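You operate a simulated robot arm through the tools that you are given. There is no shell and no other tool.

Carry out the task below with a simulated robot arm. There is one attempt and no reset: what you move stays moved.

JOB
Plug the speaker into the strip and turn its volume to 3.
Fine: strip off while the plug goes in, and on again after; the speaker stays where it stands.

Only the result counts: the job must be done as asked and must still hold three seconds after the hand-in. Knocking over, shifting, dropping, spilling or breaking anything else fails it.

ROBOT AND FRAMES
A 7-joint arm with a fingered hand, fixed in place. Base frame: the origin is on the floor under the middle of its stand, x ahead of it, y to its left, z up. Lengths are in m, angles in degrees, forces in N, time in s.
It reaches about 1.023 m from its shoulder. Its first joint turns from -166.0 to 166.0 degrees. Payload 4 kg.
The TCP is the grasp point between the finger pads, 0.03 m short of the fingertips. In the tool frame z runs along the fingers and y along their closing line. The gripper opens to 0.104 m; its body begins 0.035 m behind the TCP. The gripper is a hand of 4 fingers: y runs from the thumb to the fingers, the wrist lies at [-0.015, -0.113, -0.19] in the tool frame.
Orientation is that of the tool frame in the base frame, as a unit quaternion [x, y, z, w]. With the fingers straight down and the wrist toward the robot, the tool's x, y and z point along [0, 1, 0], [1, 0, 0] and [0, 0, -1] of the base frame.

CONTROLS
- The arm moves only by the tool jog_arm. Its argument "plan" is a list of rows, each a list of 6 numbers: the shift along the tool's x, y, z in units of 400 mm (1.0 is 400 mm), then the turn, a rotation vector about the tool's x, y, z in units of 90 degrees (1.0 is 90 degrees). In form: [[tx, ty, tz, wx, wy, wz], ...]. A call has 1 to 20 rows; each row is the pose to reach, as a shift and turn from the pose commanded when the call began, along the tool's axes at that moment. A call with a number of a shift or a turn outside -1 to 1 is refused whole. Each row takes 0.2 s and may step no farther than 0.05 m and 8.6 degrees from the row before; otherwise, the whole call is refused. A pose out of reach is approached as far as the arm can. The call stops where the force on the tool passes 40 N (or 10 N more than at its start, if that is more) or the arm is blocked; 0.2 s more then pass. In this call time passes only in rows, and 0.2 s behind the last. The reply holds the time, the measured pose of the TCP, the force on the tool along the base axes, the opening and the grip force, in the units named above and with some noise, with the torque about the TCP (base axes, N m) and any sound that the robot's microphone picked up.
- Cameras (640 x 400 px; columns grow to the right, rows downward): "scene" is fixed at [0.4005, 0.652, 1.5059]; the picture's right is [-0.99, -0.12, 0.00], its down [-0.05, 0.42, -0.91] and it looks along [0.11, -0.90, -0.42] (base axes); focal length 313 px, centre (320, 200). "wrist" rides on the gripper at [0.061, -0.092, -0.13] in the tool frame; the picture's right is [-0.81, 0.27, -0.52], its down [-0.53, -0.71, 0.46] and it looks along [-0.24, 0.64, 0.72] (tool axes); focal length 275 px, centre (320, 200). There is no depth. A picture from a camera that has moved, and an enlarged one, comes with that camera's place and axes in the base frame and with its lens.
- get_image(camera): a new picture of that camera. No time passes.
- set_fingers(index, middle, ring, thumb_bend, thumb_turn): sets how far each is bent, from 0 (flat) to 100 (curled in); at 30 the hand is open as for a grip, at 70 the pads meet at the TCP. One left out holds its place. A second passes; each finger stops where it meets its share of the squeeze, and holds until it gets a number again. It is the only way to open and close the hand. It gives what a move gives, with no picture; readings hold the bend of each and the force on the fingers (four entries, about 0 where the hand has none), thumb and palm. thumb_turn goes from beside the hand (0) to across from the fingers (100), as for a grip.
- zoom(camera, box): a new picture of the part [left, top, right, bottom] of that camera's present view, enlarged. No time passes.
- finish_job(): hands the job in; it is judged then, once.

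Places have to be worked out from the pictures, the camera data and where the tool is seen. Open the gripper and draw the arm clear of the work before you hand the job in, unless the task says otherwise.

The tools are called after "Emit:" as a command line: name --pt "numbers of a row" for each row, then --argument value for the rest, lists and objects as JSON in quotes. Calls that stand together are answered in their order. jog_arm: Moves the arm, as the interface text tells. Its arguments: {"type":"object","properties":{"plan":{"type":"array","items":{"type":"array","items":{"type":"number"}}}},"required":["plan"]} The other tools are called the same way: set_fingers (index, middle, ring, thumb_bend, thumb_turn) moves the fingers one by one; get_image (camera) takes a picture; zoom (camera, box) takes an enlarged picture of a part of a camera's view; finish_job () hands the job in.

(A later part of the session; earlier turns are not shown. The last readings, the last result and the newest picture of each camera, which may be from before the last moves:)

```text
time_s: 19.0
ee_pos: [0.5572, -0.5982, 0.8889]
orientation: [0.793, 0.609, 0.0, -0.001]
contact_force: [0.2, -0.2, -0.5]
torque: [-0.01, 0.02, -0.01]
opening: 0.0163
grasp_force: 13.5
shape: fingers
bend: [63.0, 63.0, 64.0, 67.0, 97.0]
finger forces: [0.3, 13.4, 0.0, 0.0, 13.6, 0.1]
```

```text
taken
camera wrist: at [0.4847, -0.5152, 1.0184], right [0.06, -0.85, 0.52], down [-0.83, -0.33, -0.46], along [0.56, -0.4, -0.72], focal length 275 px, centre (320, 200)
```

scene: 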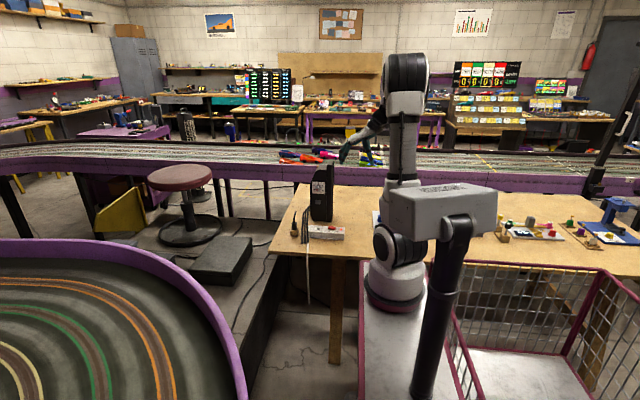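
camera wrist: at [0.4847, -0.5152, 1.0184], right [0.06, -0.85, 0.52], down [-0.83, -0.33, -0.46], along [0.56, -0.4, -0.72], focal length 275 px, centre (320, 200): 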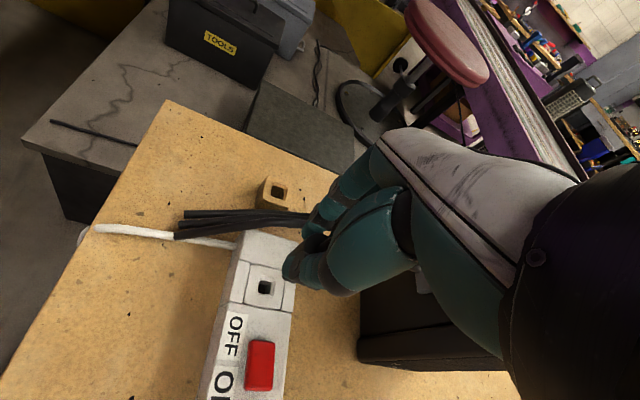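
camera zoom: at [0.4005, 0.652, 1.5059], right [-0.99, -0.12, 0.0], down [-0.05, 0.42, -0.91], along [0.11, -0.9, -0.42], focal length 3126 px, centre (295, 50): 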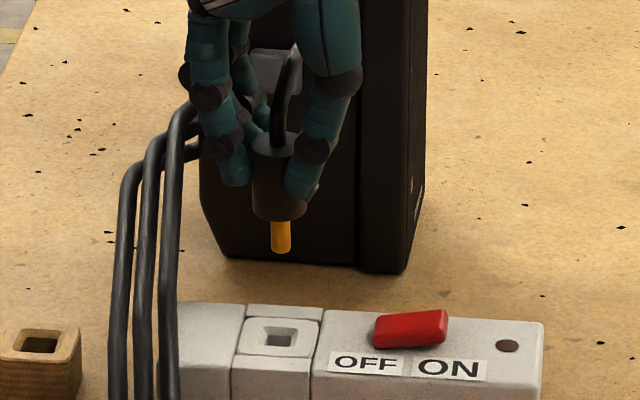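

The prong hangs over the socket; in the scene view its drop line lands within about 1 mm of the hole. I zoom both views to refine before lowering.

Emit:
zoom --camera "wrist" --box '[220, 240, 300, 320]'

Emit:
zoom --camera "scene" --box '[310, 205, 330, 230]'

```text
5.00 times, centred on (260, 280) of wrist
camera zoom: at [0.4847, -0.5152, 1.0184], right [0.06, -0.85, 0.52], down [-0.83, -0.33, -0.46], along [0.56, -0.4, -0.72], focal length 1376 px, centre (620, -200)
```

zoom: 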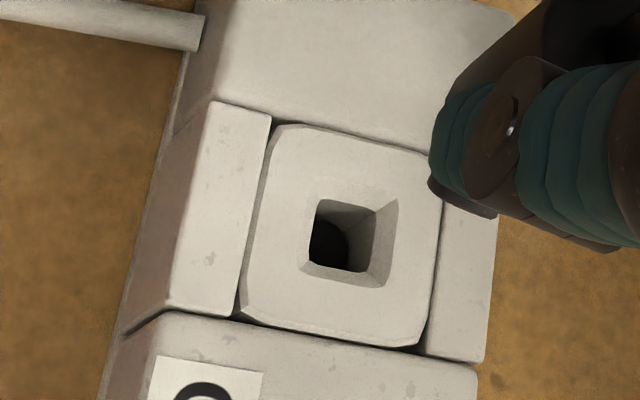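

```text
16.00 times, centred on (320, 218) of scene
camera zoom: at [0.4005, 0.652, 1.5059], right [-0.99, -0.12, 0.0], down [-0.05, 0.42, -0.91], along [0.11, -0.9, -0.42], focal length 5002 px, centre (320, -80)
```

zoom: 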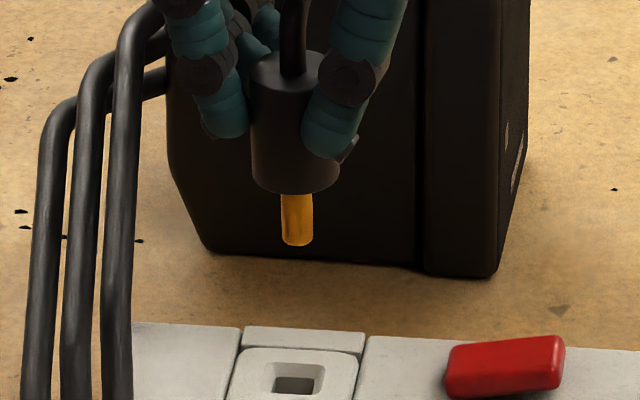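

Socket centre reads (0.557–0.559, -0.600) and the prong is lined up in x; I nudge y by -1.5 mm and lower to just above the hole.

Emit:
jog_arm --pt "-0.004 0.001 0.02 0 0 0" --pt "-0.004 0.001 0.05 0 0 0" --pt "-0.004 0.001 0.08 0 0 0" --pt "-0.004 0.001 0.1 0 0 0"

Emit:
zoom --camera "scene" --box '[310, 210, 330, 235]'

Emit:
zoom --camera "wrist" --box '[220, 220, 340, 320]'

```text
time_s: 20.0
ee_pos: [0.5559, -0.5987, 0.8476]
orientation: [0.793, 0.609, -0.001, 0.0]
contact_force: [-0.2, 1.0, 0.1]
torque: [0.0, -0.02, 0.03]
opening: 0.0165
grasp_force: 14.1
shape: fingers
bend: [63.0, 63.0, 64.0, 67.0, 97.0]
finger forces: [0.4, 13.3, 0.0, 0.1, 13.6, 0.1]
```

```text
16.00 times, centred on (320, 222) of scene
camera zoom: at [0.4005, 0.652, 1.5059], right [-0.99, -0.12, 0.0], down [-0.05, 0.42, -0.91], along [0.11, -0.9, -0.42], focal length 5002 px, centre (320, -160)
```

zoom: 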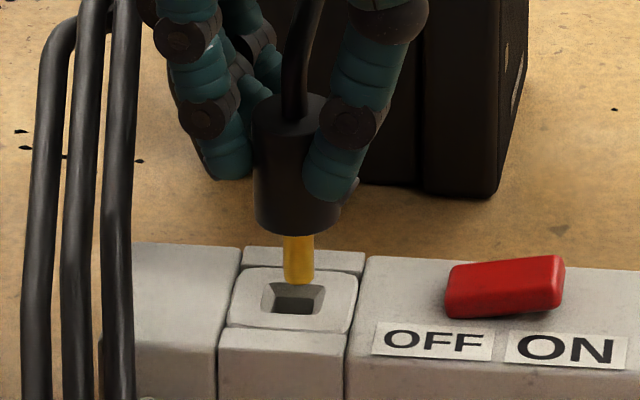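

```text
4.00 times, centred on (280, 270) of wrist
camera zoom: at [0.4845, -0.5161, 0.9789], right [0.06, -0.85, 0.52], down [-0.83, -0.33, -0.46], along [0.56, -0.4, -0.72], focal length 1101 px, centre (480, -80)
```

zoom: 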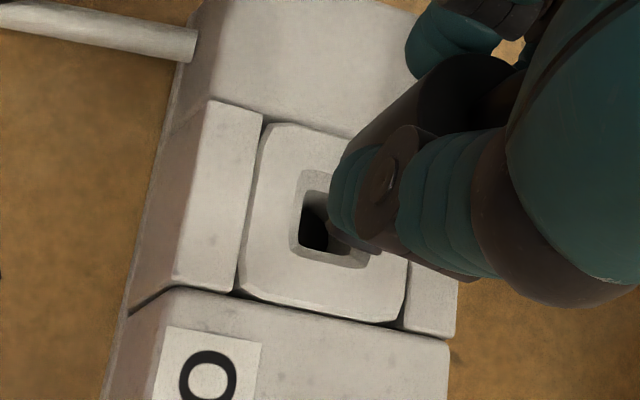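

Prong tip is about 5 mm above the hole and some 1.2 mm toward -x. I correct +1.2 mm in x and lower 6 mm.

Emit:
jog_arm --pt "0.0008 0.003 0.0 0 0 0" --pt "0.0008 0.003 0.008 0 0 0" --pt "0.0008 0.003 0.016 0 0 0"

Emit:
zoom --camera "scene" --box '[310, 210, 330, 235]'

Emit:
zoom --camera "wrist" --box '[220, 220, 340, 320]'

```text
time_s: 20.8
ee_pos: [0.5591, -0.5991, 0.8432]
orientation: [0.794, 0.608, 0.0, 0.0]
contact_force: [-0.9, -0.6, -0.3]
torque: [0.01, 0.0, -0.01]
opening: 0.0164
grasp_force: 13.6
shape: fingers
bend: [63.0, 63.0, 64.0, 67.0, 97.0]
finger forces: [0.4, 13.4, 0.0, 0.0, 13.6, 0.1]
```

```text
16.00 times, centred on (320, 222) of scene
camera zoom: at [0.4005, 0.652, 1.5059], right [-0.99, -0.12, 0.0], down [-0.05, 0.42, -0.91], along [0.11, -0.9, -0.42], focal length 5002 px, centre (320, -160)
```

zoom: 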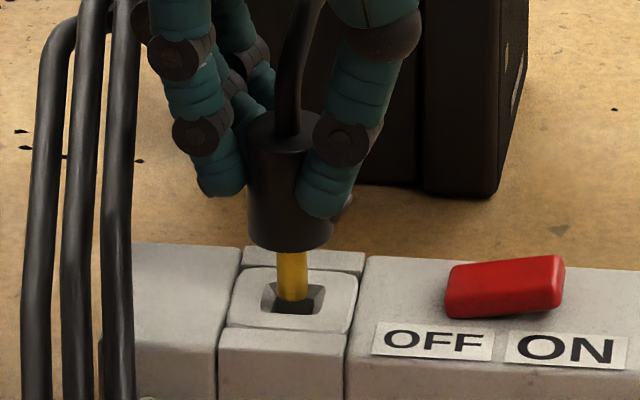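

```text
4.00 times, centred on (280, 270) of wrist
camera zoom: at [0.4865, -0.5165, 0.973], right [0.06, -0.85, 0.52], down [-0.83, -0.33, -0.46], along [0.56, -0.4, -0.72], focal length 1101 px, centre (480, -80)
```

zoom: 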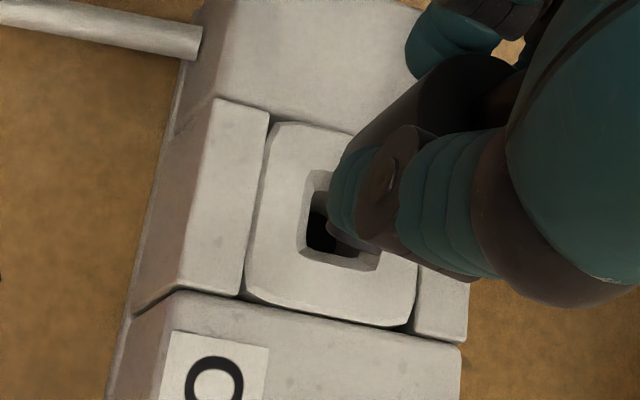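

The prong tip is now inside the bevelled hole with no contact force. I lower another 9 mm in small steps and check.

Emit:
jog_arm --pt "0 0 0.008 0 0 0" --pt "0 0 0.015 0 0 0" --pt "0 0 0.0225 0 0 0"

Emit:
zoom --camera "scene" --box '[310, 210, 330, 235]'

```text
time_s: 21.6
ee_pos: [0.5587, -0.6011, 0.8337]
orientation: [0.794, 0.608, 0.0, 0.0]
contact_force: [-0.4, -0.4, -0.5]
torque: [0.01, -0.02, -0.01]
opening: 0.0164
grasp_force: 14.1
shape: fingers
bend: [63.0, 63.0, 64.0, 67.0, 97.0]
finger forces: [0.4, 13.0, 0.0, 0.0, 13.9, 0.1]
```

```text
16.00 times, centred on (320, 222) of scene
camera zoom: at [0.4005, 0.652, 1.5059], right [-0.99, -0.12, 0.0], down [-0.05, 0.42, -0.91], along [0.11, -0.9, -0.42], focal length 5002 px, centre (320, -160)
```

zoom: 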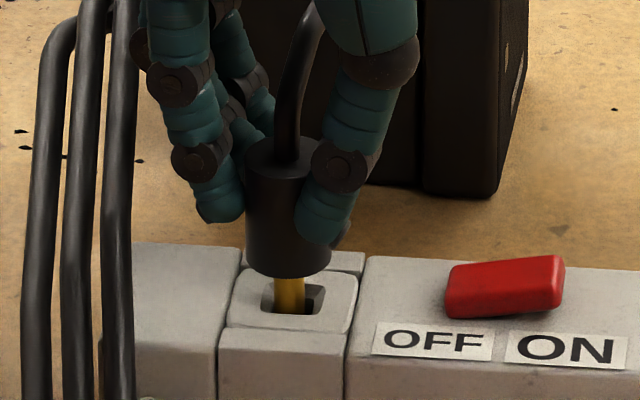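

The prong is sliding in freely. I continue down to seat the plug body, with a 0.5 mm trim in x.

Emit:
jog_arm --pt "-0.0003 -0.0012 0.008 0 0 0" --pt "-0.0003 -0.0012 0.015 0 0 0" --pt "-0.0003 -0.0012 0.022 0 0 0" --pt "-0.0003 -0.0012 0.028 0 0 0"

Emit:
zoom --camera "scene" --box '[310, 210, 330, 235]'

Emit:
zoom --camera "wrist" --box '[220, 200, 340, 300]'

```text
time_s: 22.6
ee_pos: [0.5579, -0.5996, 0.8219]
orientation: [0.793, 0.609, 0.0, 0.0]
contact_force: [-1.7, 3.7, 4.4]
torque: [0.12, 0.1, 0.02]
opening: 0.0168
grasp_force: 13.9
shape: fingers
bend: [63.0, 63.0, 64.0, 67.0, 97.0]
finger forces: [0.2, 11.9, 0.0, 0.0, 15.5, 0.0]
```

```text
16.00 times, centred on (320, 222) of scene
camera zoom: at [0.4005, 0.652, 1.5059], right [-0.99, -0.12, 0.0], down [-0.05, 0.42, -0.91], along [0.11, -0.9, -0.42], focal length 5002 px, centre (320, -160)
```

zoom: 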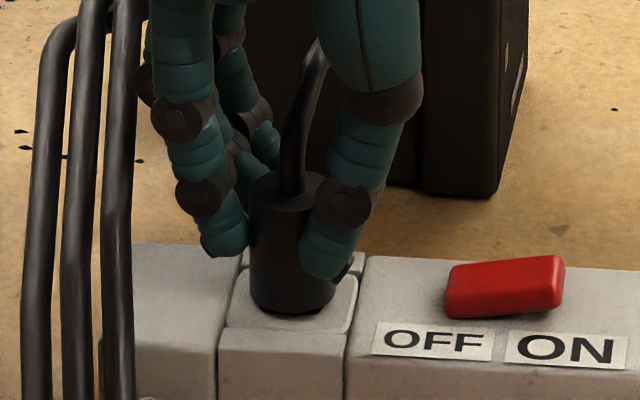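

```text
4.00 times, centred on (280, 250) of wrist
camera zoom: at [0.4858, -0.5166, 0.9532], right [0.06, -0.85, 0.52], down [-0.83, -0.33, -0.46], along [0.56, -0.4, -0.72], focal length 1101 px, centre (480, 0)
```

zoom: 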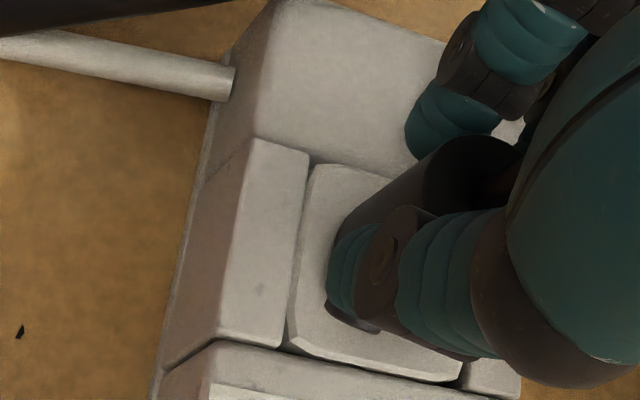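

Contact begins (about 4 N up, 4 N sideways); the plug body is practically on the strip. I push a couple of millimetres more to make sure it is seated.

Emit:
jog_arm --pt "0 0 0.004 0 0 0" --pt "0 0 0.008 0 0 0"

Emit:
zoom --camera "scene" --box '[310, 210, 330, 235]'

```text
time_s: 23.2
ee_pos: [0.5595, -0.5997, 0.8213]
orientation: [0.794, 0.608, -0.001, 0.001]
contact_force: [-2.3, 1.5, 7.3]
torque: [0.08, 0.1, 0.01]
opening: 0.0165
grasp_force: 15.0
shape: fingers
bend: [63.0, 73.0, 64.0, 67.0, 97.0]
finger forces: [0.2, 13.5, 0.0, 0.0, 16.0, 0.0]
```

```text
16.00 times, centred on (320, 222) of scene
camera zoom: at [0.4005, 0.652, 1.5059], right [-0.99, -0.12, 0.0], down [-0.05, 0.42, -0.91], along [0.11, -0.9, -0.42], focal length 5002 px, centre (320, -160)
```

zoom: 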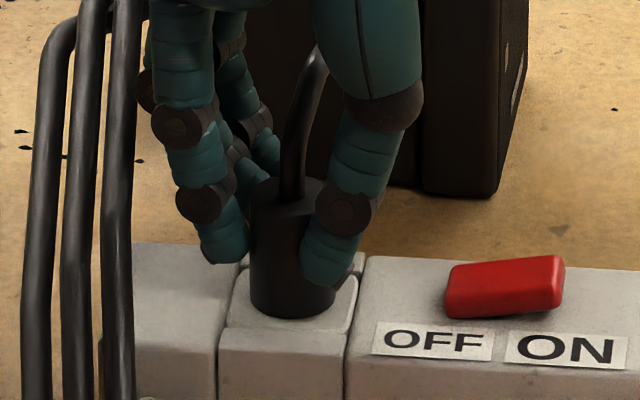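

Force rises with little travel, which suggests it is seating. I press a few millimetres more and watch the force.

Emit:
jog_arm --pt "0 0 0.006 0 0 0" --pt "0 0 0.012 0 0 0"

Emit:
zoom --camera "scene" --box '[310, 210, 330, 235]'

Emit:
zoom --camera "wrist" --box '[220, 200, 340, 300]'

```text
time_s: 23.8
ee_pos: [0.5576, -0.6007, 0.817]
orientation: [0.794, 0.608, 0.001, 0.002]
contact_force: [-0.4, -1.1, 26.8]
torque: [-0.01, 0.1, 0.07]
opening: 0.0161
grasp_force: 19.4
shape: fingers
bend: [63.0, 74.0, 64.0, 68.0, 97.0]
finger forces: [0.3, 19.0, 0.0, 0.0, 18.8, 0.1]
```

```text
16.00 times, centred on (320, 222) of scene
camera zoom: at [0.4005, 0.652, 1.5059], right [-0.99, -0.12, 0.0], down [-0.05, 0.42, -0.91], along [0.11, -0.9, -0.42], focal length 5002 px, centre (320, -160)
```

zoom: 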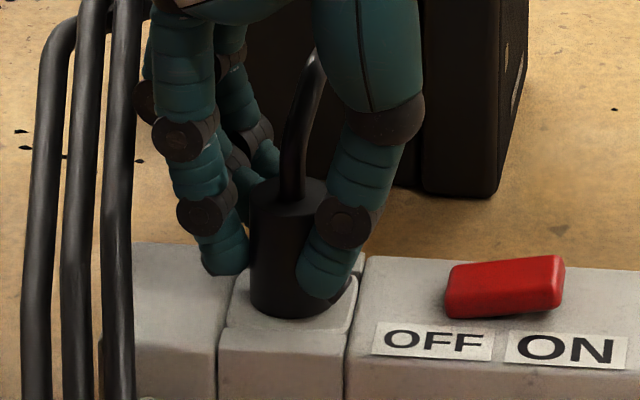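

```text
4.00 times, centred on (280, 250) of wrist
camera zoom: at [0.4855, -0.5165, 0.9465], right [0.05, -0.85, 0.52], down [-0.83, -0.33, -0.46], along [0.56, -0.4, -0.72], focal length 1101 px, centre (480, 0)
```

zoom: 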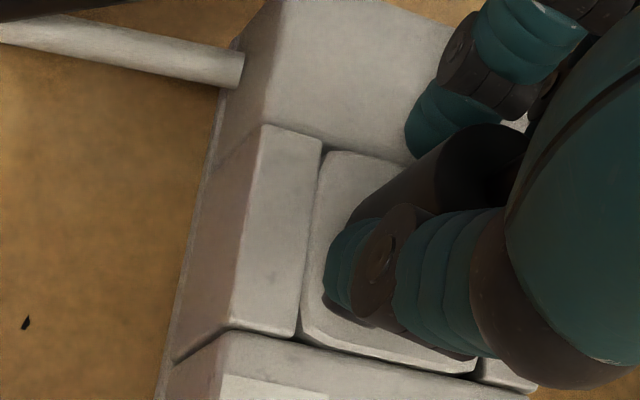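

26 N with no further travel: the plug is fully seated. I ease the pressure by 2 mm and open the fingers a little, staying clear of the cables.

Emit:
jog_arm --pt "0 0 -0.005 0 0 0"

Emit:
set_fingers --index 55 --middle 55 --ring 55 --thumb_bend 55

Emit:
zoom --camera "scene" --box '[310, 210, 330, 235]'

Emit:
zoom --camera "wrist" --box '[220, 200, 340, 300]'

```text
time_s: 24.2
ee_pos: [0.5577, -0.5999, 0.8166]
orientation: [0.794, 0.608, -0.001, 0.001]
contact_force: [1.7, -5.6, 16.3]
torque: [-0.17, -0.04, -0.02]
opening: 0.0158
grasp_force: 17.5
shape: fingers
bend: [62.0, 74.0, 64.0, 69.0, 97.0]
finger forces: [0.7, 20.1, 0.0, 0.1, 14.8, 0.0]
```

```text
time_s: 25.2
ee_pos: [0.5573, -0.5992, 0.817]
orientation: [0.794, 0.608, 0.0, 0.0]
contact_force: [-0.6, -0.1, -1.4]
torque: [-0.02, -0.01, 0.03]
opening: 0.0385
grasp_force: 0.0
shape: fingers
bend: [55.0, 55.0, 55.0, 55.0, 100.0]
finger forces: [0.0, 0.1, 0.1, 0.1, 0.1, 0.0]
```

```text
16.00 times, centred on (320, 222) of scene
camera zoom: at [0.4005, 0.652, 1.5059], right [-0.99, -0.12, 0.0], down [-0.05, 0.42, -0.91], along [0.11, -0.9, -0.42], focal length 5002 px, centre (320, -160)
```

zoom: 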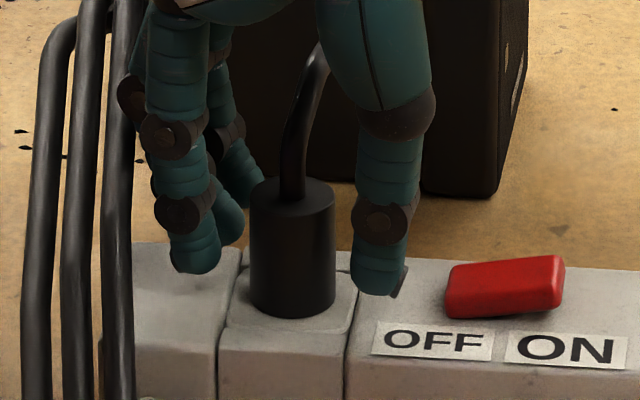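

```text
4.00 times, centred on (280, 250) of wrist
camera zoom: at [0.4852, -0.5159, 0.9472], right [0.06, -0.85, 0.52], down [-0.83, -0.33, -0.46], along [0.56, -0.4, -0.72], focal length 1101 px, centre (480, 0)
```

zoom: 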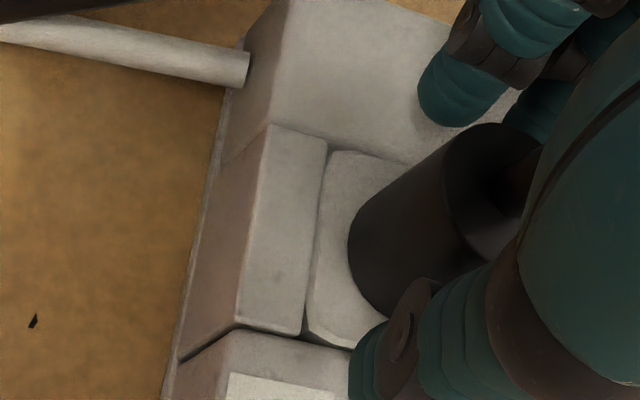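

The plug stands upright and seated, and the hand is free of it. I lift straight up.

Emit:
jog_arm --pt "0 0 -0.03 0 0 0" --pt "0 0 -0.08 0 0 0" --pt "0 0 -0.15 0 0 0" --pt "0 0 -0.25 0 0 0" --pt "0 0 -0.34 0 0 0"

Emit:
zoom --camera "scene" --box '[290, 175, 360, 240]'

Emit:
get_image --camera "wrist"

```text
time_s: 26.4
ee_pos: [0.5588, -0.5995, 0.9535]
orientation: [0.794, 0.609, 0.0, 0.0]
contact_force: [-0.7, 0.3, -0.8]
torque: [0.0, -0.02, -0.02]
opening: 0.0387
grasp_force: 0.1
shape: fingers
bend: [55.0, 55.0, 55.0, 55.0, 100.0]
finger forces: [0.0, 0.0, 0.0, 0.0, 0.0, 0.0]
```

```text
6.15 times, centred on (325, 208) of scene
camera zoom: at [0.4005, 0.652, 1.5059], right [-0.99, -0.12, 0.0], down [-0.05, 0.42, -0.91], along [0.11, -0.9, -0.42], focal length 1924 px, centre (289, 154)
```

zoom: 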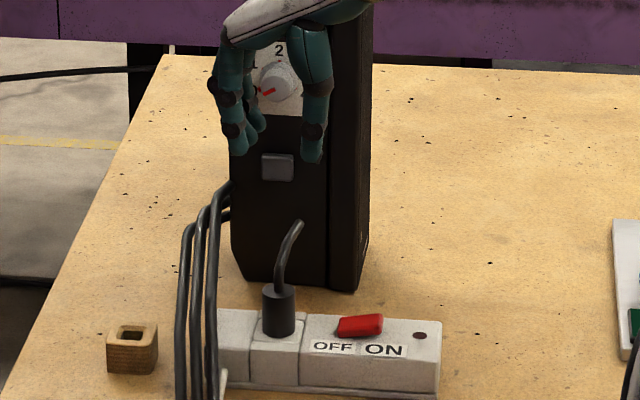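

```text
taken
camera wrist: at [0.4863, -0.5176, 1.0831], right [0.06, -0.85, 0.52], down [-0.83, -0.33, -0.46], along [0.56, -0.4, -0.73], focal length 275 px, centre (320, 200)
```

wrist: 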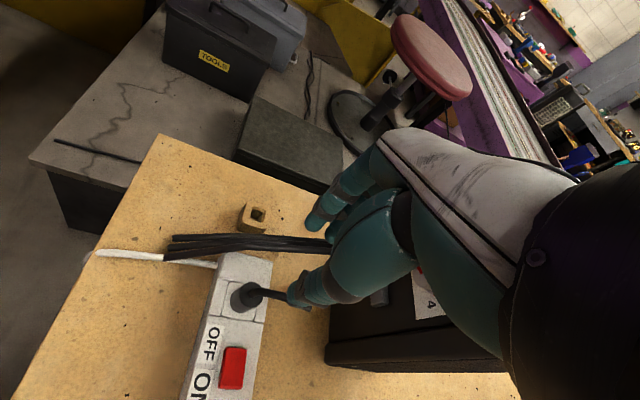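

Plug seated, strip still off. The thumb must now press the ON half (-x side), but with the present yaw the curled fingers would sit over the plug, so I turn the hand 75° further (wrist toward +y) while moving up and away.

Emit:
jog_arm --pt "0.006 -0.017 -0.0125 0 0 0.0833" --pt "0.012 -0.034 -0.025 0 0 0.1667" --pt "0.017 -0.051 -0.0375 0 0 0.25" --pt "0.023 -0.068 -0.05 0 0 0.3333" --pt "0.029 -0.085 -0.0625 0 0 0.4167" --pt "0.035 -0.102 -0.075 0 0 0.5" --pt "0.04 -0.12 -0.0875 0 0 0.5833" --pt "0.046 -0.137 -0.1 0 0 0.6667" --pt "0.052 -0.154 -0.1125 0 0 0.75" --pt "0.058 -0.171 -0.125 0 0 0.8333"

Emit:
set_fingers --index 100 --middle 100 --ring 100 --thumb_bend 30

Emit:
get_image --camera "scene"

Emit:
get_image --camera "wrist"

```text
time_s: 28.6
ee_pos: [0.4964, -0.5607, 1.0028]
orientation: [1.0, -0.002, 0.001, 0.0]
contact_force: [0.1, -0.3, -0.5]
torque: [-0.01, 0.01, 0.01]
opening: 0.0384
grasp_force: 0.1
shape: fingers
bend: [55.0, 55.0, 55.0, 55.0, 100.0]
finger forces: [0.0, 0.1, 0.1, 0.0, 0.0, 0.1]
```

```text
time_s: 29.6
ee_pos: [0.4989, -0.5595, 1.0028]
orientation: [1.0, 0.0, 0.0, 0.0]
contact_force: [0.2, -0.2, -0.2]
torque: [-0.02, 0.01, -0.01]
opening: 0.0656
grasp_force: 0.0
shape: fingers
bend: [100.0, 100.0, 100.0, 30.0, 98.0]
finger forces: [0.0, 0.0, 0.0, 0.0, 0.1, 0.1]
```

```text
taken
```

scene: 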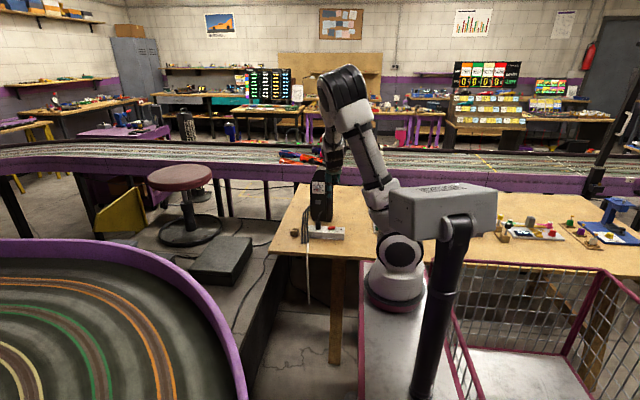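

```text
taken
camera wrist: at [0.56, -0.4676, 1.1326], right [-0.81, -0.27, 0.52], down [-0.53, 0.71, -0.46], along [-0.24, -0.64, -0.72], focal length 275 px, centre (320, 200)
```

wrist: 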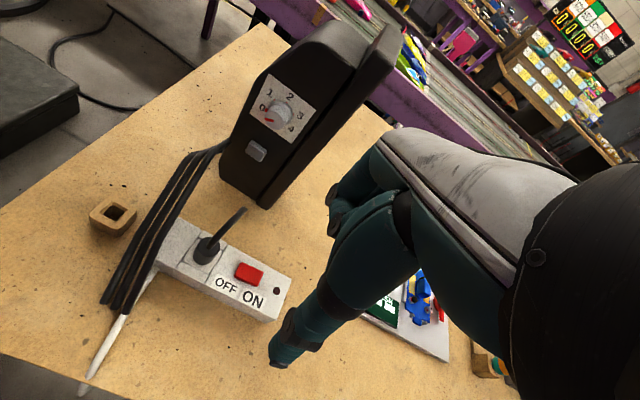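

This view shows dial, plug and strip well. I zoom for measurements of the dial and the switch.

Emit:
zoom --camera "wrist" --box '[220, 60, 340, 180]'

Emit:
zoom --camera "wrist" --box '[160, 200, 320, 360]'

Emit:
zoom --camera "scene" --box '[290, 160, 360, 240]'

```text
3.33 times, centred on (280, 120) of wrist
camera zoom: at [0.56, -0.4676, 1.1326], right [-0.81, -0.27, 0.52], down [-0.53, 0.71, -0.46], along [-0.24, -0.64, -0.72], focal length 918 px, centre (453, 467)
```

zoom: 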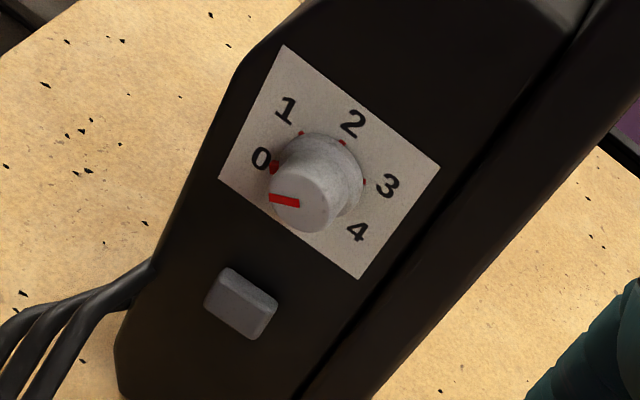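

```text
2.50 times, centred on (240, 280) of wrist
camera zoom: at [0.56, -0.4676, 1.1326], right [-0.81, -0.27, 0.52], down [-0.53, 0.71, -0.46], along [-0.24, -0.64, -0.72], focal length 688 px, centre (520, 0)
```

zoom: 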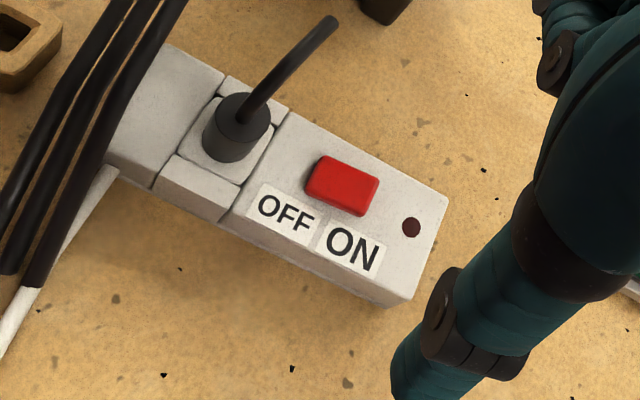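

```text
5.00 times, centred on (325, 200) of scene
camera zoom: at [0.4005, 0.652, 1.5059], right [-0.99, -0.12, 0.0], down [-0.05, 0.42, -0.91], along [0.11, -0.9, -0.42], focal length 1563 px, centre (295, 200)
```

zoom: 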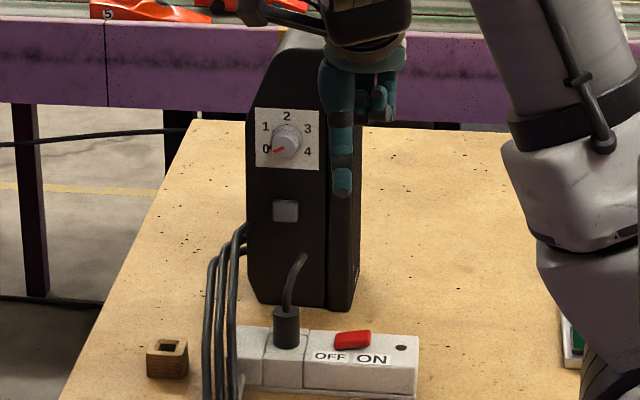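

Rocker's ON half is at about (0.485, -0.603, 0.787); thumb tip offset confirmed in this orientation. I move to hover 5 cm above it.

Emit:
jog_arm --pt "-0.009 0.063 0.08 0 0 0" --pt "-0.018 0.127 0.16 0 0 0" --pt "-0.027 0.19 0.24 0 0 0" --pt "-0.036 0.253 0.32 0 0 0"

Emit:
zoom --camera "scene" --box '[295, 180, 365, 240]'

Emit:
get_image --camera "wrist"

```text
time_s: 30.6
ee_pos: [0.4826, -0.6608, 0.873]
orientation: [1.0, 0.0, 0.0, 0.0]
contact_force: [0.5, -0.4, 0.3]
torque: [-0.01, -0.05, -0.02]
opening: 0.0657
grasp_force: 0.0
shape: fingers
bend: [100.0, 100.0, 100.0, 30.0, 98.0]
finger forces: [0.1, 0.1, 0.0, 0.0, 0.1, 0.0]
```

```text
6.67 times, centred on (330, 210) of scene
camera zoom: at [0.4005, 0.652, 1.5059], right [-0.99, -0.12, 0.0], down [-0.05, 0.42, -0.91], along [0.11, -0.9, -0.42], focal length 2084 px, centre (253, 133)
```

zoom: 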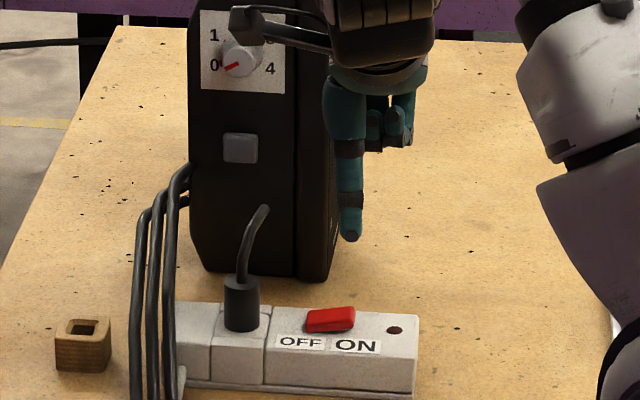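

```text
taken
camera wrist: at [0.5439, -0.5688, 1.0046], right [-0.81, -0.27, 0.52], down [-0.53, 0.71, -0.46], along [-0.24, -0.65, -0.72], focal length 275 px, centre (320, 200)
```

wrist: 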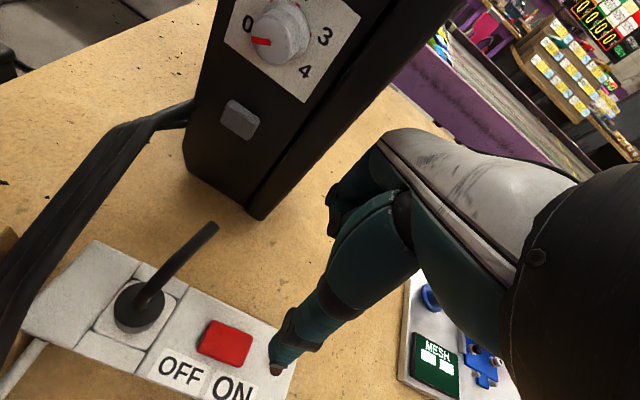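

Thumb tip is near the ON end of the rocker; I shift it 5 mm toward +x (to the middle of the ON half) and descend 4 cm for a closer check.

Emit:
jog_arm --pt "0.0125 0 0.0 0 0 0" --pt "0.0125 0 0.05 0 0 0" --pt "0.0125 0 0.095 0 0 0"

Emit:
zoom --camera "scene" --box '[310, 205, 350, 240]'

Emit:
zoom --camera "wrist" --box '[180, 280, 320, 400]'

```text
time_s: 31.4
ee_pos: [0.4891, -0.6605, 0.8365]
orientation: [1.0, 0.0, 0.0, 0.0]
contact_force: [0.9, 0.6, 0.8]
torque: [0.0, -0.01, 0.04]
opening: 0.0651
grasp_force: 0.0
shape: fingers
bend: [100.0, 100.0, 100.0, 30.0, 98.0]
finger forces: [0.0, 0.0, 0.0, 0.0, 0.0, 0.0]
```

```text
11.43 times, centred on (330, 222) of scene
camera zoom: at [0.4005, 0.652, 1.5059], right [-0.99, -0.12, 0.0], down [-0.05, 0.42, -0.91], along [0.11, -0.9, -0.42], focal length 3573 px, centre (206, -57)
```

zoom: 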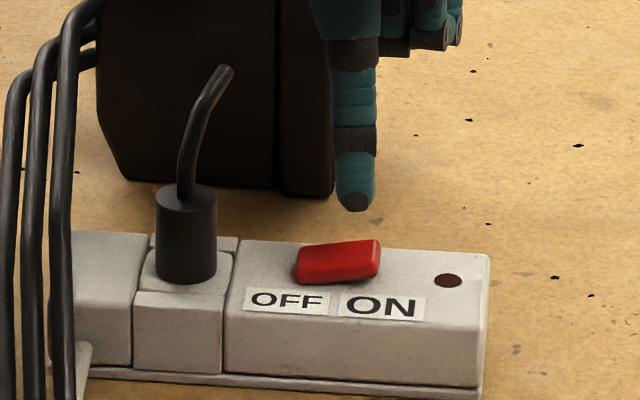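

```text
3.33 times, centred on (250, 340) of wrist
camera zoom: at [0.5502, -0.5687, 0.9671], right [-0.81, -0.28, 0.52], down [-0.53, 0.71, -0.46], along [-0.24, -0.64, -0.72], focal length 918 px, centre (553, -267)
```

zoom: 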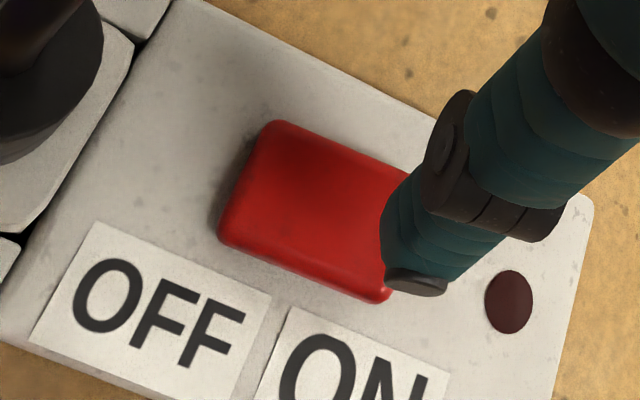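

Thumb is over the ON half in both views. I press down in small steps.

Emit:
jog_arm --pt "0 0 0.015 0 0 0" --pt "0 0 0.03 0 0 0" --pt "0 0 0.0375 0 0 0" --pt "0 0 0.045 0 0 0" --pt "0 0 0.0525 0 0 0" --pt "0 0 0.06 0 0 0"

Emit:
zoom --camera "scene" --box '[310, 205, 350, 240]'

Emit:
zoom --camera "wrist" --box '[180, 280, 320, 400]'

```text
time_s: 32.8
ee_pos: [0.4882, -0.6607, 0.8121]
orientation: [1.0, 0.001, 0.0, 0.0]
contact_force: [-1.6, -0.7, 1.3]
torque: [0.04, 0.01, 0.03]
opening: 0.0655
grasp_force: 0.3
shape: fingers
bend: [100.0, 100.0, 100.0, 29.0, 98.0]
finger forces: [0.0, 0.0, 0.0, 0.0, 0.8, 0.0]
```

```text
11.43 times, centred on (330, 222) of scene
camera zoom: at [0.4005, 0.652, 1.5059], right [-0.99, -0.12, 0.0], down [-0.05, 0.42, -0.91], along [0.11, -0.9, -0.42], focal length 3573 px, centre (206, -57)
```

zoom: 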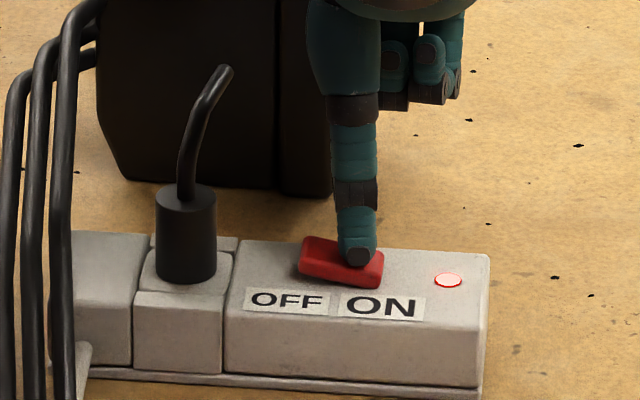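

```text
3.33 times, centred on (250, 340) of wrist
camera zoom: at [0.5502, -0.569, 0.9425], right [-0.81, -0.28, 0.52], down [-0.53, 0.71, -0.45], along [-0.24, -0.64, -0.72], focal length 918 px, centre (553, -267)
```

zoom: 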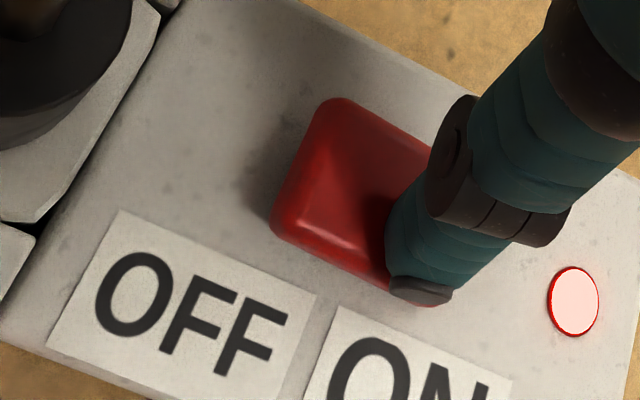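

The lamp is lit again: strip on, plug in. I raise the thumb off the switch and back away toward +y and up.

Emit:
jog_arm --pt "0 0 -0.05 0 0 0" --pt "0 0 -0.15 0 0 0" --pt "0 0 -0.25 0 0 0" --pt "-0.03 -0.1 -0.32 0 0 0" --pt "-0.06 -0.2 -0.39 0 0 0" --pt "-0.09 -0.3 -0.46 0 0 0" --pt "-0.1 -0.38 -0.52 0 0 0"

Emit:
set_fingers --index 46 --middle 46 --ring 46 --thumb_bend 46

Emit:
get_image --camera "wrist"

Emit:
zoom --camera "scene" --box '[290, 160, 360, 240]'

```text
refused: row 4 steps farther than a row can; nothing moved
```

```text
time_s: 33.8
ee_pos: [0.4889, -0.6603, 0.8135]
orientation: [1.0, 0.0, 0.0, 0.0]
contact_force: [0.3, 4.5, 11.1]
torque: [0.73, 0.0, -0.01]
opening: 0.076
grasp_force: 5.0
shape: fingers
bend: [46.0, 46.0, 46.0, 38.0, 100.0]
finger forces: [0.0, 0.0, 0.0, 0.0, 10.8, 0.0]
```

```text
taken
camera wrist: at [0.55, -0.5688, 0.9431], right [-0.81, -0.27, 0.52], down [-0.53, 0.71, -0.46], along [-0.24, -0.64, -0.72], focal length 275 px, centre (320, 200)
```

wrist: 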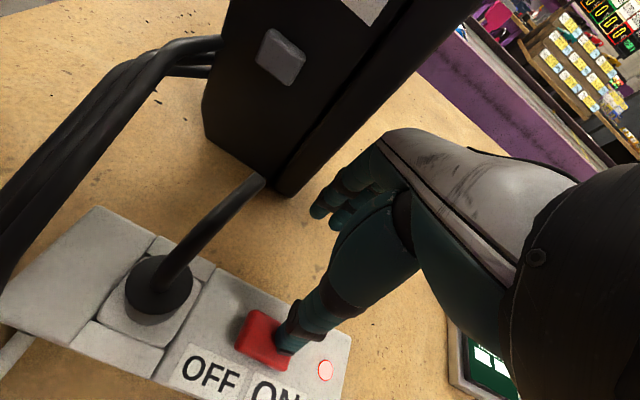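

```text
5.00 times, centred on (325, 200) of scene
camera zoom: at [0.4005, 0.652, 1.5059], right [-0.99, -0.12, 0.0], down [-0.05, 0.42, -0.91], along [0.11, -0.9, -0.42], focal length 1563 px, centre (295, 200)
```

zoom: 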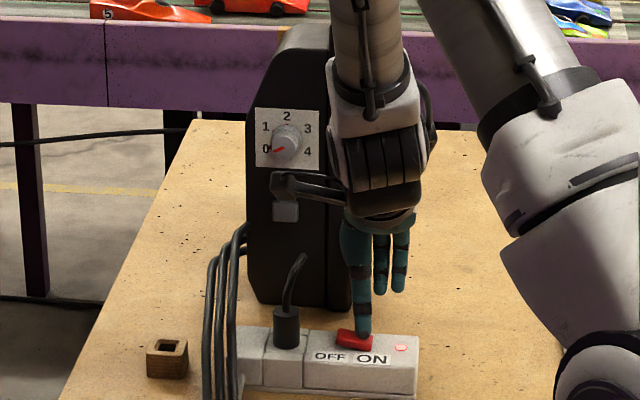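

The move was refused for one overlong step, so only the fingers opened; the lamp is still lit and nothing shifted. I lift now with shorter steps.

Emit:
jog_arm --pt "0 0 -0.04 0 0 0" --pt "0 0 -0.12 0 0 0" --pt "0 0 -0.22 0 0 0" --pt "-0.02 -0.08 -0.29 0 0 0" --pt "-0.04 -0.16 -0.36 0 0 0" --pt "-0.06 -0.24 -0.43 0 0 0" --pt "-0.08 -0.32 -0.5 0 0 0"

Emit:
get_image --camera "wrist"

Emit:
zoom --camera "scene" --box '[290, 160, 360, 240]'

```text
time_s: 35.4
ee_pos: [0.4581, -0.5347, 1.0117]
orientation: [1.0, -0.001, 0.0, -0.001]
contact_force: [-0.1, 0.2, -0.1]
torque: [0.01, 0.01, -0.01]
opening: 0.0623
grasp_force: 0.0
shape: fingers
bend: [46.0, 46.0, 46.0, 46.0, 100.0]
finger forces: [0.0, 0.0, 0.0, 0.0, 0.0, 0.1]
```

```text
taken
camera wrist: at [0.5191, -0.4429, 1.1426], right [-0.81, -0.27, 0.52], down [-0.53, 0.71, -0.46], along [-0.24, -0.64, -0.73], focal length 275 px, centre (320, 200)
```

wrist: 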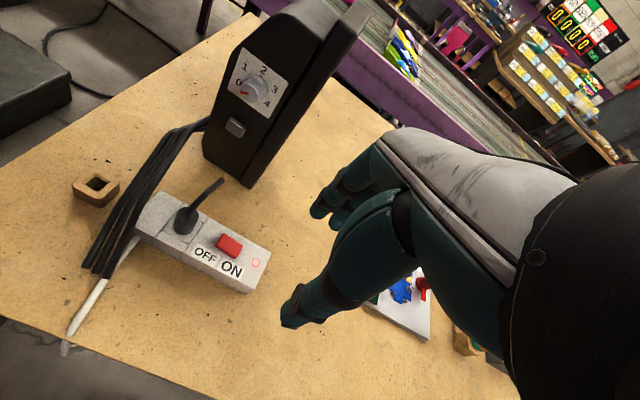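

```text
5.00 times, centred on (325, 200) of scene
camera zoom: at [0.4005, 0.652, 1.5059], right [-0.99, -0.12, 0.0], down [-0.05, 0.42, -0.91], along [0.11, -0.9, -0.42], focal length 1563 px, centre (295, 200)
```

zoom: 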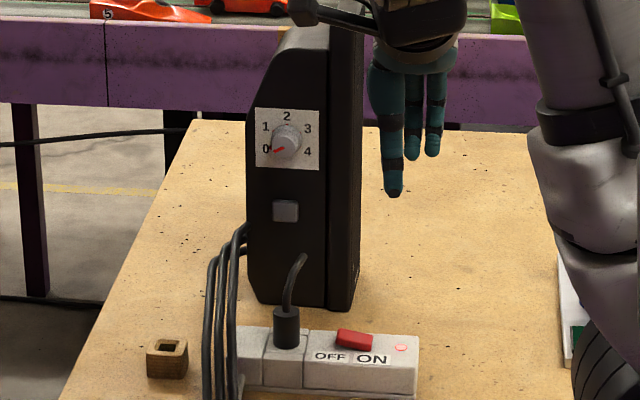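

Lamp lit, plug in place. Now the dial: I reorient the hand so the fingers point horizontally at the speaker (-y) with the wrist on the robot's side, at a safe height and distance.

Emit:
jog_arm --pt "0.015 0.0025 -0.012 -0.0513 -0.0513 -0.0513" --pt "0.03 0.005 -0.024 -0.1026 -0.1026 -0.1026" --pt "0.046 0.0075 -0.035 -0.154 -0.154 -0.154" --pt "0.061 0.01 -0.047 -0.2053 -0.2053 -0.2053" --pt "0.077 0.0125 -0.058 -0.2566 -0.2566 -0.2566" --pt "0.092 0.015 -0.07 -0.3079 -0.3079 -0.3079" --pt "0.107 0.0175 -0.082 -0.3592 -0.3592 -0.3592" --pt "0.123 0.02 -0.093 -0.4106 -0.4106 -0.4106" --pt "0.138 0.0225 -0.105 -0.4619 -0.4619 -0.4619" --pt "0.153 0.025 -0.117 -0.5132 -0.5132 -0.5132" --pt "0.169 0.0275 -0.128 -0.5645 -0.5645 -0.5645" --pt "0.184 0.03 -0.14 -0.6158 -0.6158 -0.6158" --pt "0.2 0.0325 -0.152 -0.6672 -0.6672 -0.6672" --pt "0.215 0.035 -0.163 -0.7185 -0.7185 -0.7185" --pt "0.23 0.0375 -0.175 -0.7698 -0.7698 -0.7698"

Emit:
get_image --camera "wrist"

Emit:
get_image --camera "scene"

```text
time_s: 38.6
ee_pos: [0.5502, -0.5473, 1.0832]
orientation: [-0.499, -0.501, 0.501, -0.5]
contact_force: [0.8, -0.9, -0.1]
torque: [0.0, 0.01, 0.04]
opening: 0.0625
grasp_force: 0.0
shape: fingers
bend: [46.0, 46.0, 46.0, 46.0, 100.0]
finger forces: [0.0, 0.1, 0.0, 0.1, 0.1, 0.0]
```

```text
taken
camera wrist: at [0.4587, -0.4173, 1.0215], right [0.28, 0.52, 0.81], down [-0.71, -0.46, 0.53], along [0.65, -0.72, 0.24], focal length 275 px, centre (320, 200)
```

wrist: 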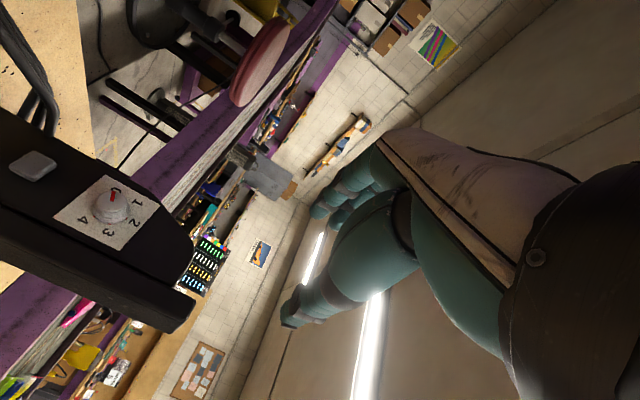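

```text
taken
```

scene: 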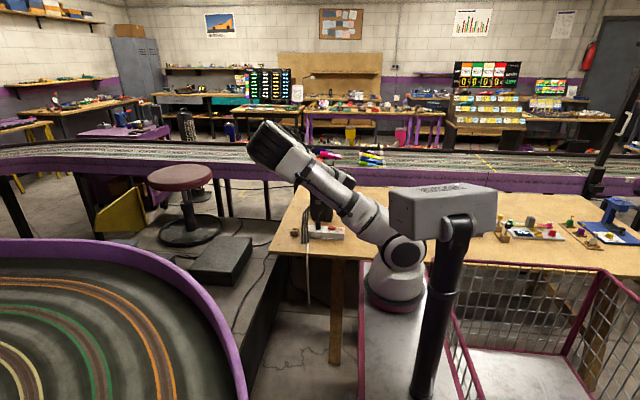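

The hand now points at the speaker. I zoom on the dial from this side for another measurement of the knob axis.

Emit:
zoom --camera "wrist" --box '[40, 150, 160, 270]'

Emit:
zoom --camera "scene" --box '[295, 165, 355, 245]'

```text
3.33 times, centred on (100, 210) of wrist
camera zoom: at [0.4587, -0.4173, 1.0215], right [0.28, 0.52, 0.81], down [-0.71, -0.46, 0.53], along [0.65, -0.72, 0.24], focal length 918 px, centre (1053, 167)
```

zoom: 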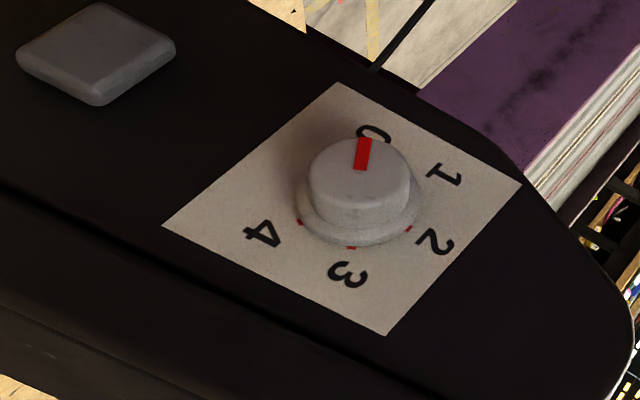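

```text
5.00 times, centred on (325, 205) of scene
camera zoom: at [0.4005, 0.652, 1.5059], right [-0.99, -0.12, 0.0], down [-0.05, 0.42, -0.91], along [0.11, -0.9, -0.42], focal length 1563 px, centre (295, 175)
```

zoom: 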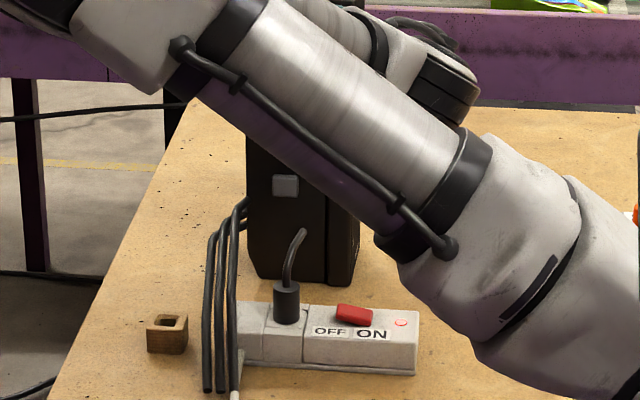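

Three views agree: knob axis at x ≈ 0.576, z ≈ 0.921, panel at y ≈ -0.740, knob front at y ≈ -0.719. I roll the hand -90° about the finger axis (wrist up) so a +90° twist is available.

Emit:
jog_arm --pt "0 0 0 0 0 -0.0833" --pt "0 0 0 0 0 -0.1667" --pt "0 0 0 0 0 -0.25" --pt "0 0 0 0 0 -0.3333" --pt "0 0 0 0 0 -0.4167" --pt "0 0 0 0 0 -0.5" --pt "0 0 0 0 0 -0.5833" --pt "0 0 0 0 0 -0.6667" --pt "0 0 0 0 0 -0.75" --pt "0 0 0 0 0 -0.8333" --pt "0 0 0 0 0 -0.9167" --pt "0 0 0 0 0 -1.0"

Emit:
get_image --camera "wrist"

Emit:
get_image --camera "scene"

```text
time_s: 41.2
ee_pos: [0.5497, -0.5468, 1.0828]
orientation: [0.002, -0.707, 0.707, 0.0]
contact_force: [0.8, -0.3, 0.2]
torque: [0.0, -0.02, 0.0]
opening: 0.0626
grasp_force: 0.1
shape: fingers
bend: [46.0, 46.0, 46.0, 46.0, 100.0]
finger forces: [0.1, 0.0, 0.0, 0.0, 0.1, 0.1]
```

```text
taken
camera wrist: at [0.4891, -0.4167, 1.1745], right [0.81, 0.52, -0.28], down [0.53, -0.45, 0.71], along [0.24, -0.72, -0.65], focal length 275 px, centre (320, 200)
```

wrist: 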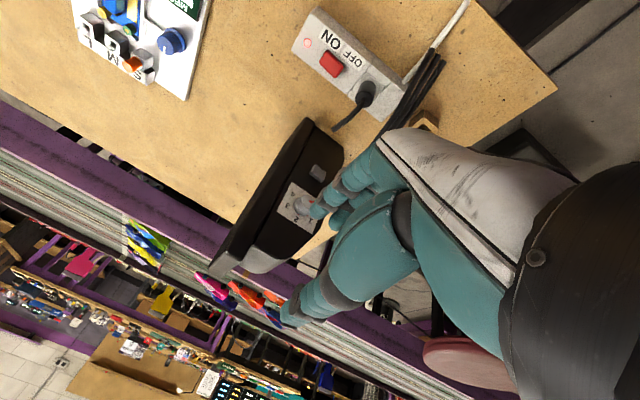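

```text
taken
```

scene: 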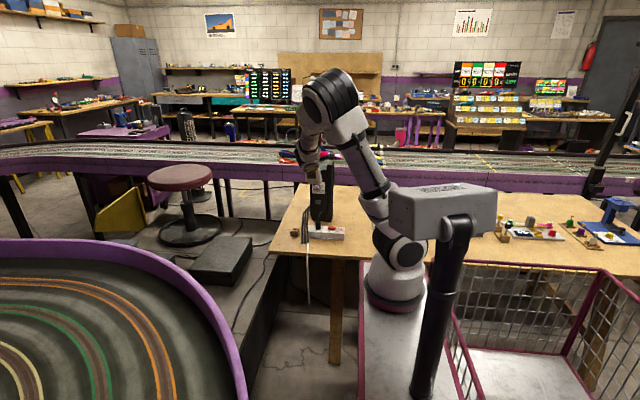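

Wrist-up orientation is reachable. I narrow the opening and move in front of the knob, staying above the plug's cord (top about 0.845).

Emit:
set_fingers --index 50 --middle 50 --ring 50 --thumb_bend 50

Emit:
jog_arm --pt "-0.0165 0.0925 0.058 0 0 0" --pt "-0.033 0.185 0.116 0 0 0" --pt "-0.049 0.2775 0.175 0 0 0" --pt "-0.0657 0.37 0.233 0 0 0"

Emit:
get_image --camera "wrist"

Emit:
zoom --camera "scene" --box '[285, 140, 375, 240]'

```text
time_s: 42.2
ee_pos: [0.5491, -0.5487, 1.0832]
orientation: [-0.001, -0.707, 0.707, 0.0]
contact_force: [0.7, -0.2, -0.1]
torque: [-0.03, 0.01, 0.0]
opening: 0.0527
grasp_force: 0.1
shape: fingers
bend: [50.0, 50.0, 50.0, 50.0, 100.0]
finger forces: [0.0, 0.1, 0.1, 0.0, 0.0, 0.0]
```

```text
time_s: 43.2
ee_pos: [0.5773, -0.6418, 0.9348]
orientation: [0.001, 0.707, -0.707, 0.0]
contact_force: [0.2, -0.1, 0.8]
torque: [-0.02, 0.03, -0.02]
opening: 0.0524
grasp_force: 0.0
shape: fingers
bend: [50.0, 50.0, 50.0, 50.0, 100.0]
finger forces: [0.0, 0.0, 0.0, 0.0, 0.1, 0.1]
```

```text
taken
camera wrist: at [0.5165, -0.5114, 1.0255], right [0.81, 0.52, -0.27], down [0.53, -0.46, 0.71], along [0.24, -0.72, -0.64], focal length 275 px, centre (320, 200)
```

wrist: 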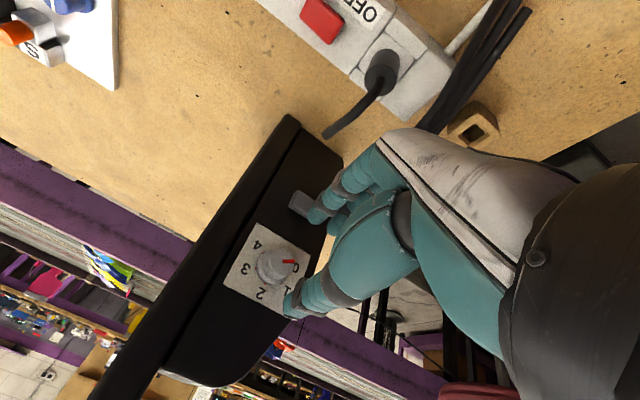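

```text
4.00 times, centred on (330, 190) of scene
camera zoom: at [0.4005, 0.652, 1.5059], right [-0.99, -0.12, 0.0], down [-0.05, 0.42, -0.91], along [0.11, -0.9, -0.42], focal length 1251 px, centre (280, 240)
```

zoom: 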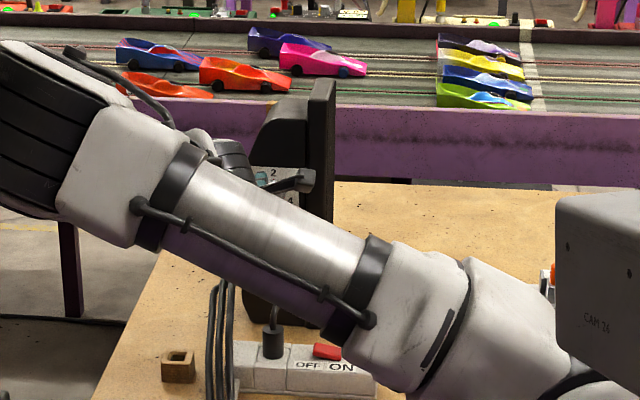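

The knob is visible between fingertips and thumb. I zoom in to refine its position.

Emit:
zoom --camera "wrist" --box '[210, 170, 350, 330]'

```text
2.50 times, centred on (280, 250) of wrist
camera zoom: at [0.5165, -0.5114, 1.0255], right [0.81, 0.52, -0.27], down [0.53, -0.46, 0.71], along [0.24, -0.72, -0.64], focal length 688 px, centre (420, 75)
```

zoom: 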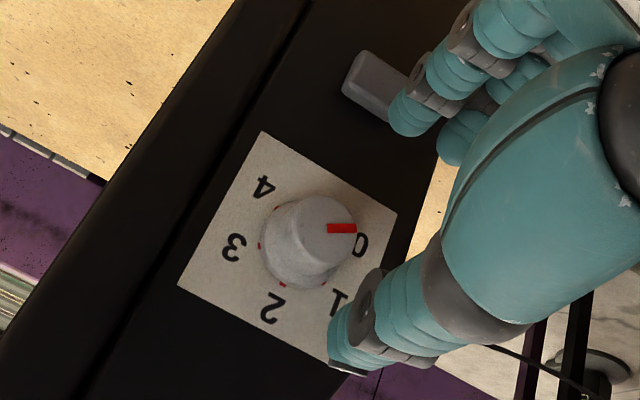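

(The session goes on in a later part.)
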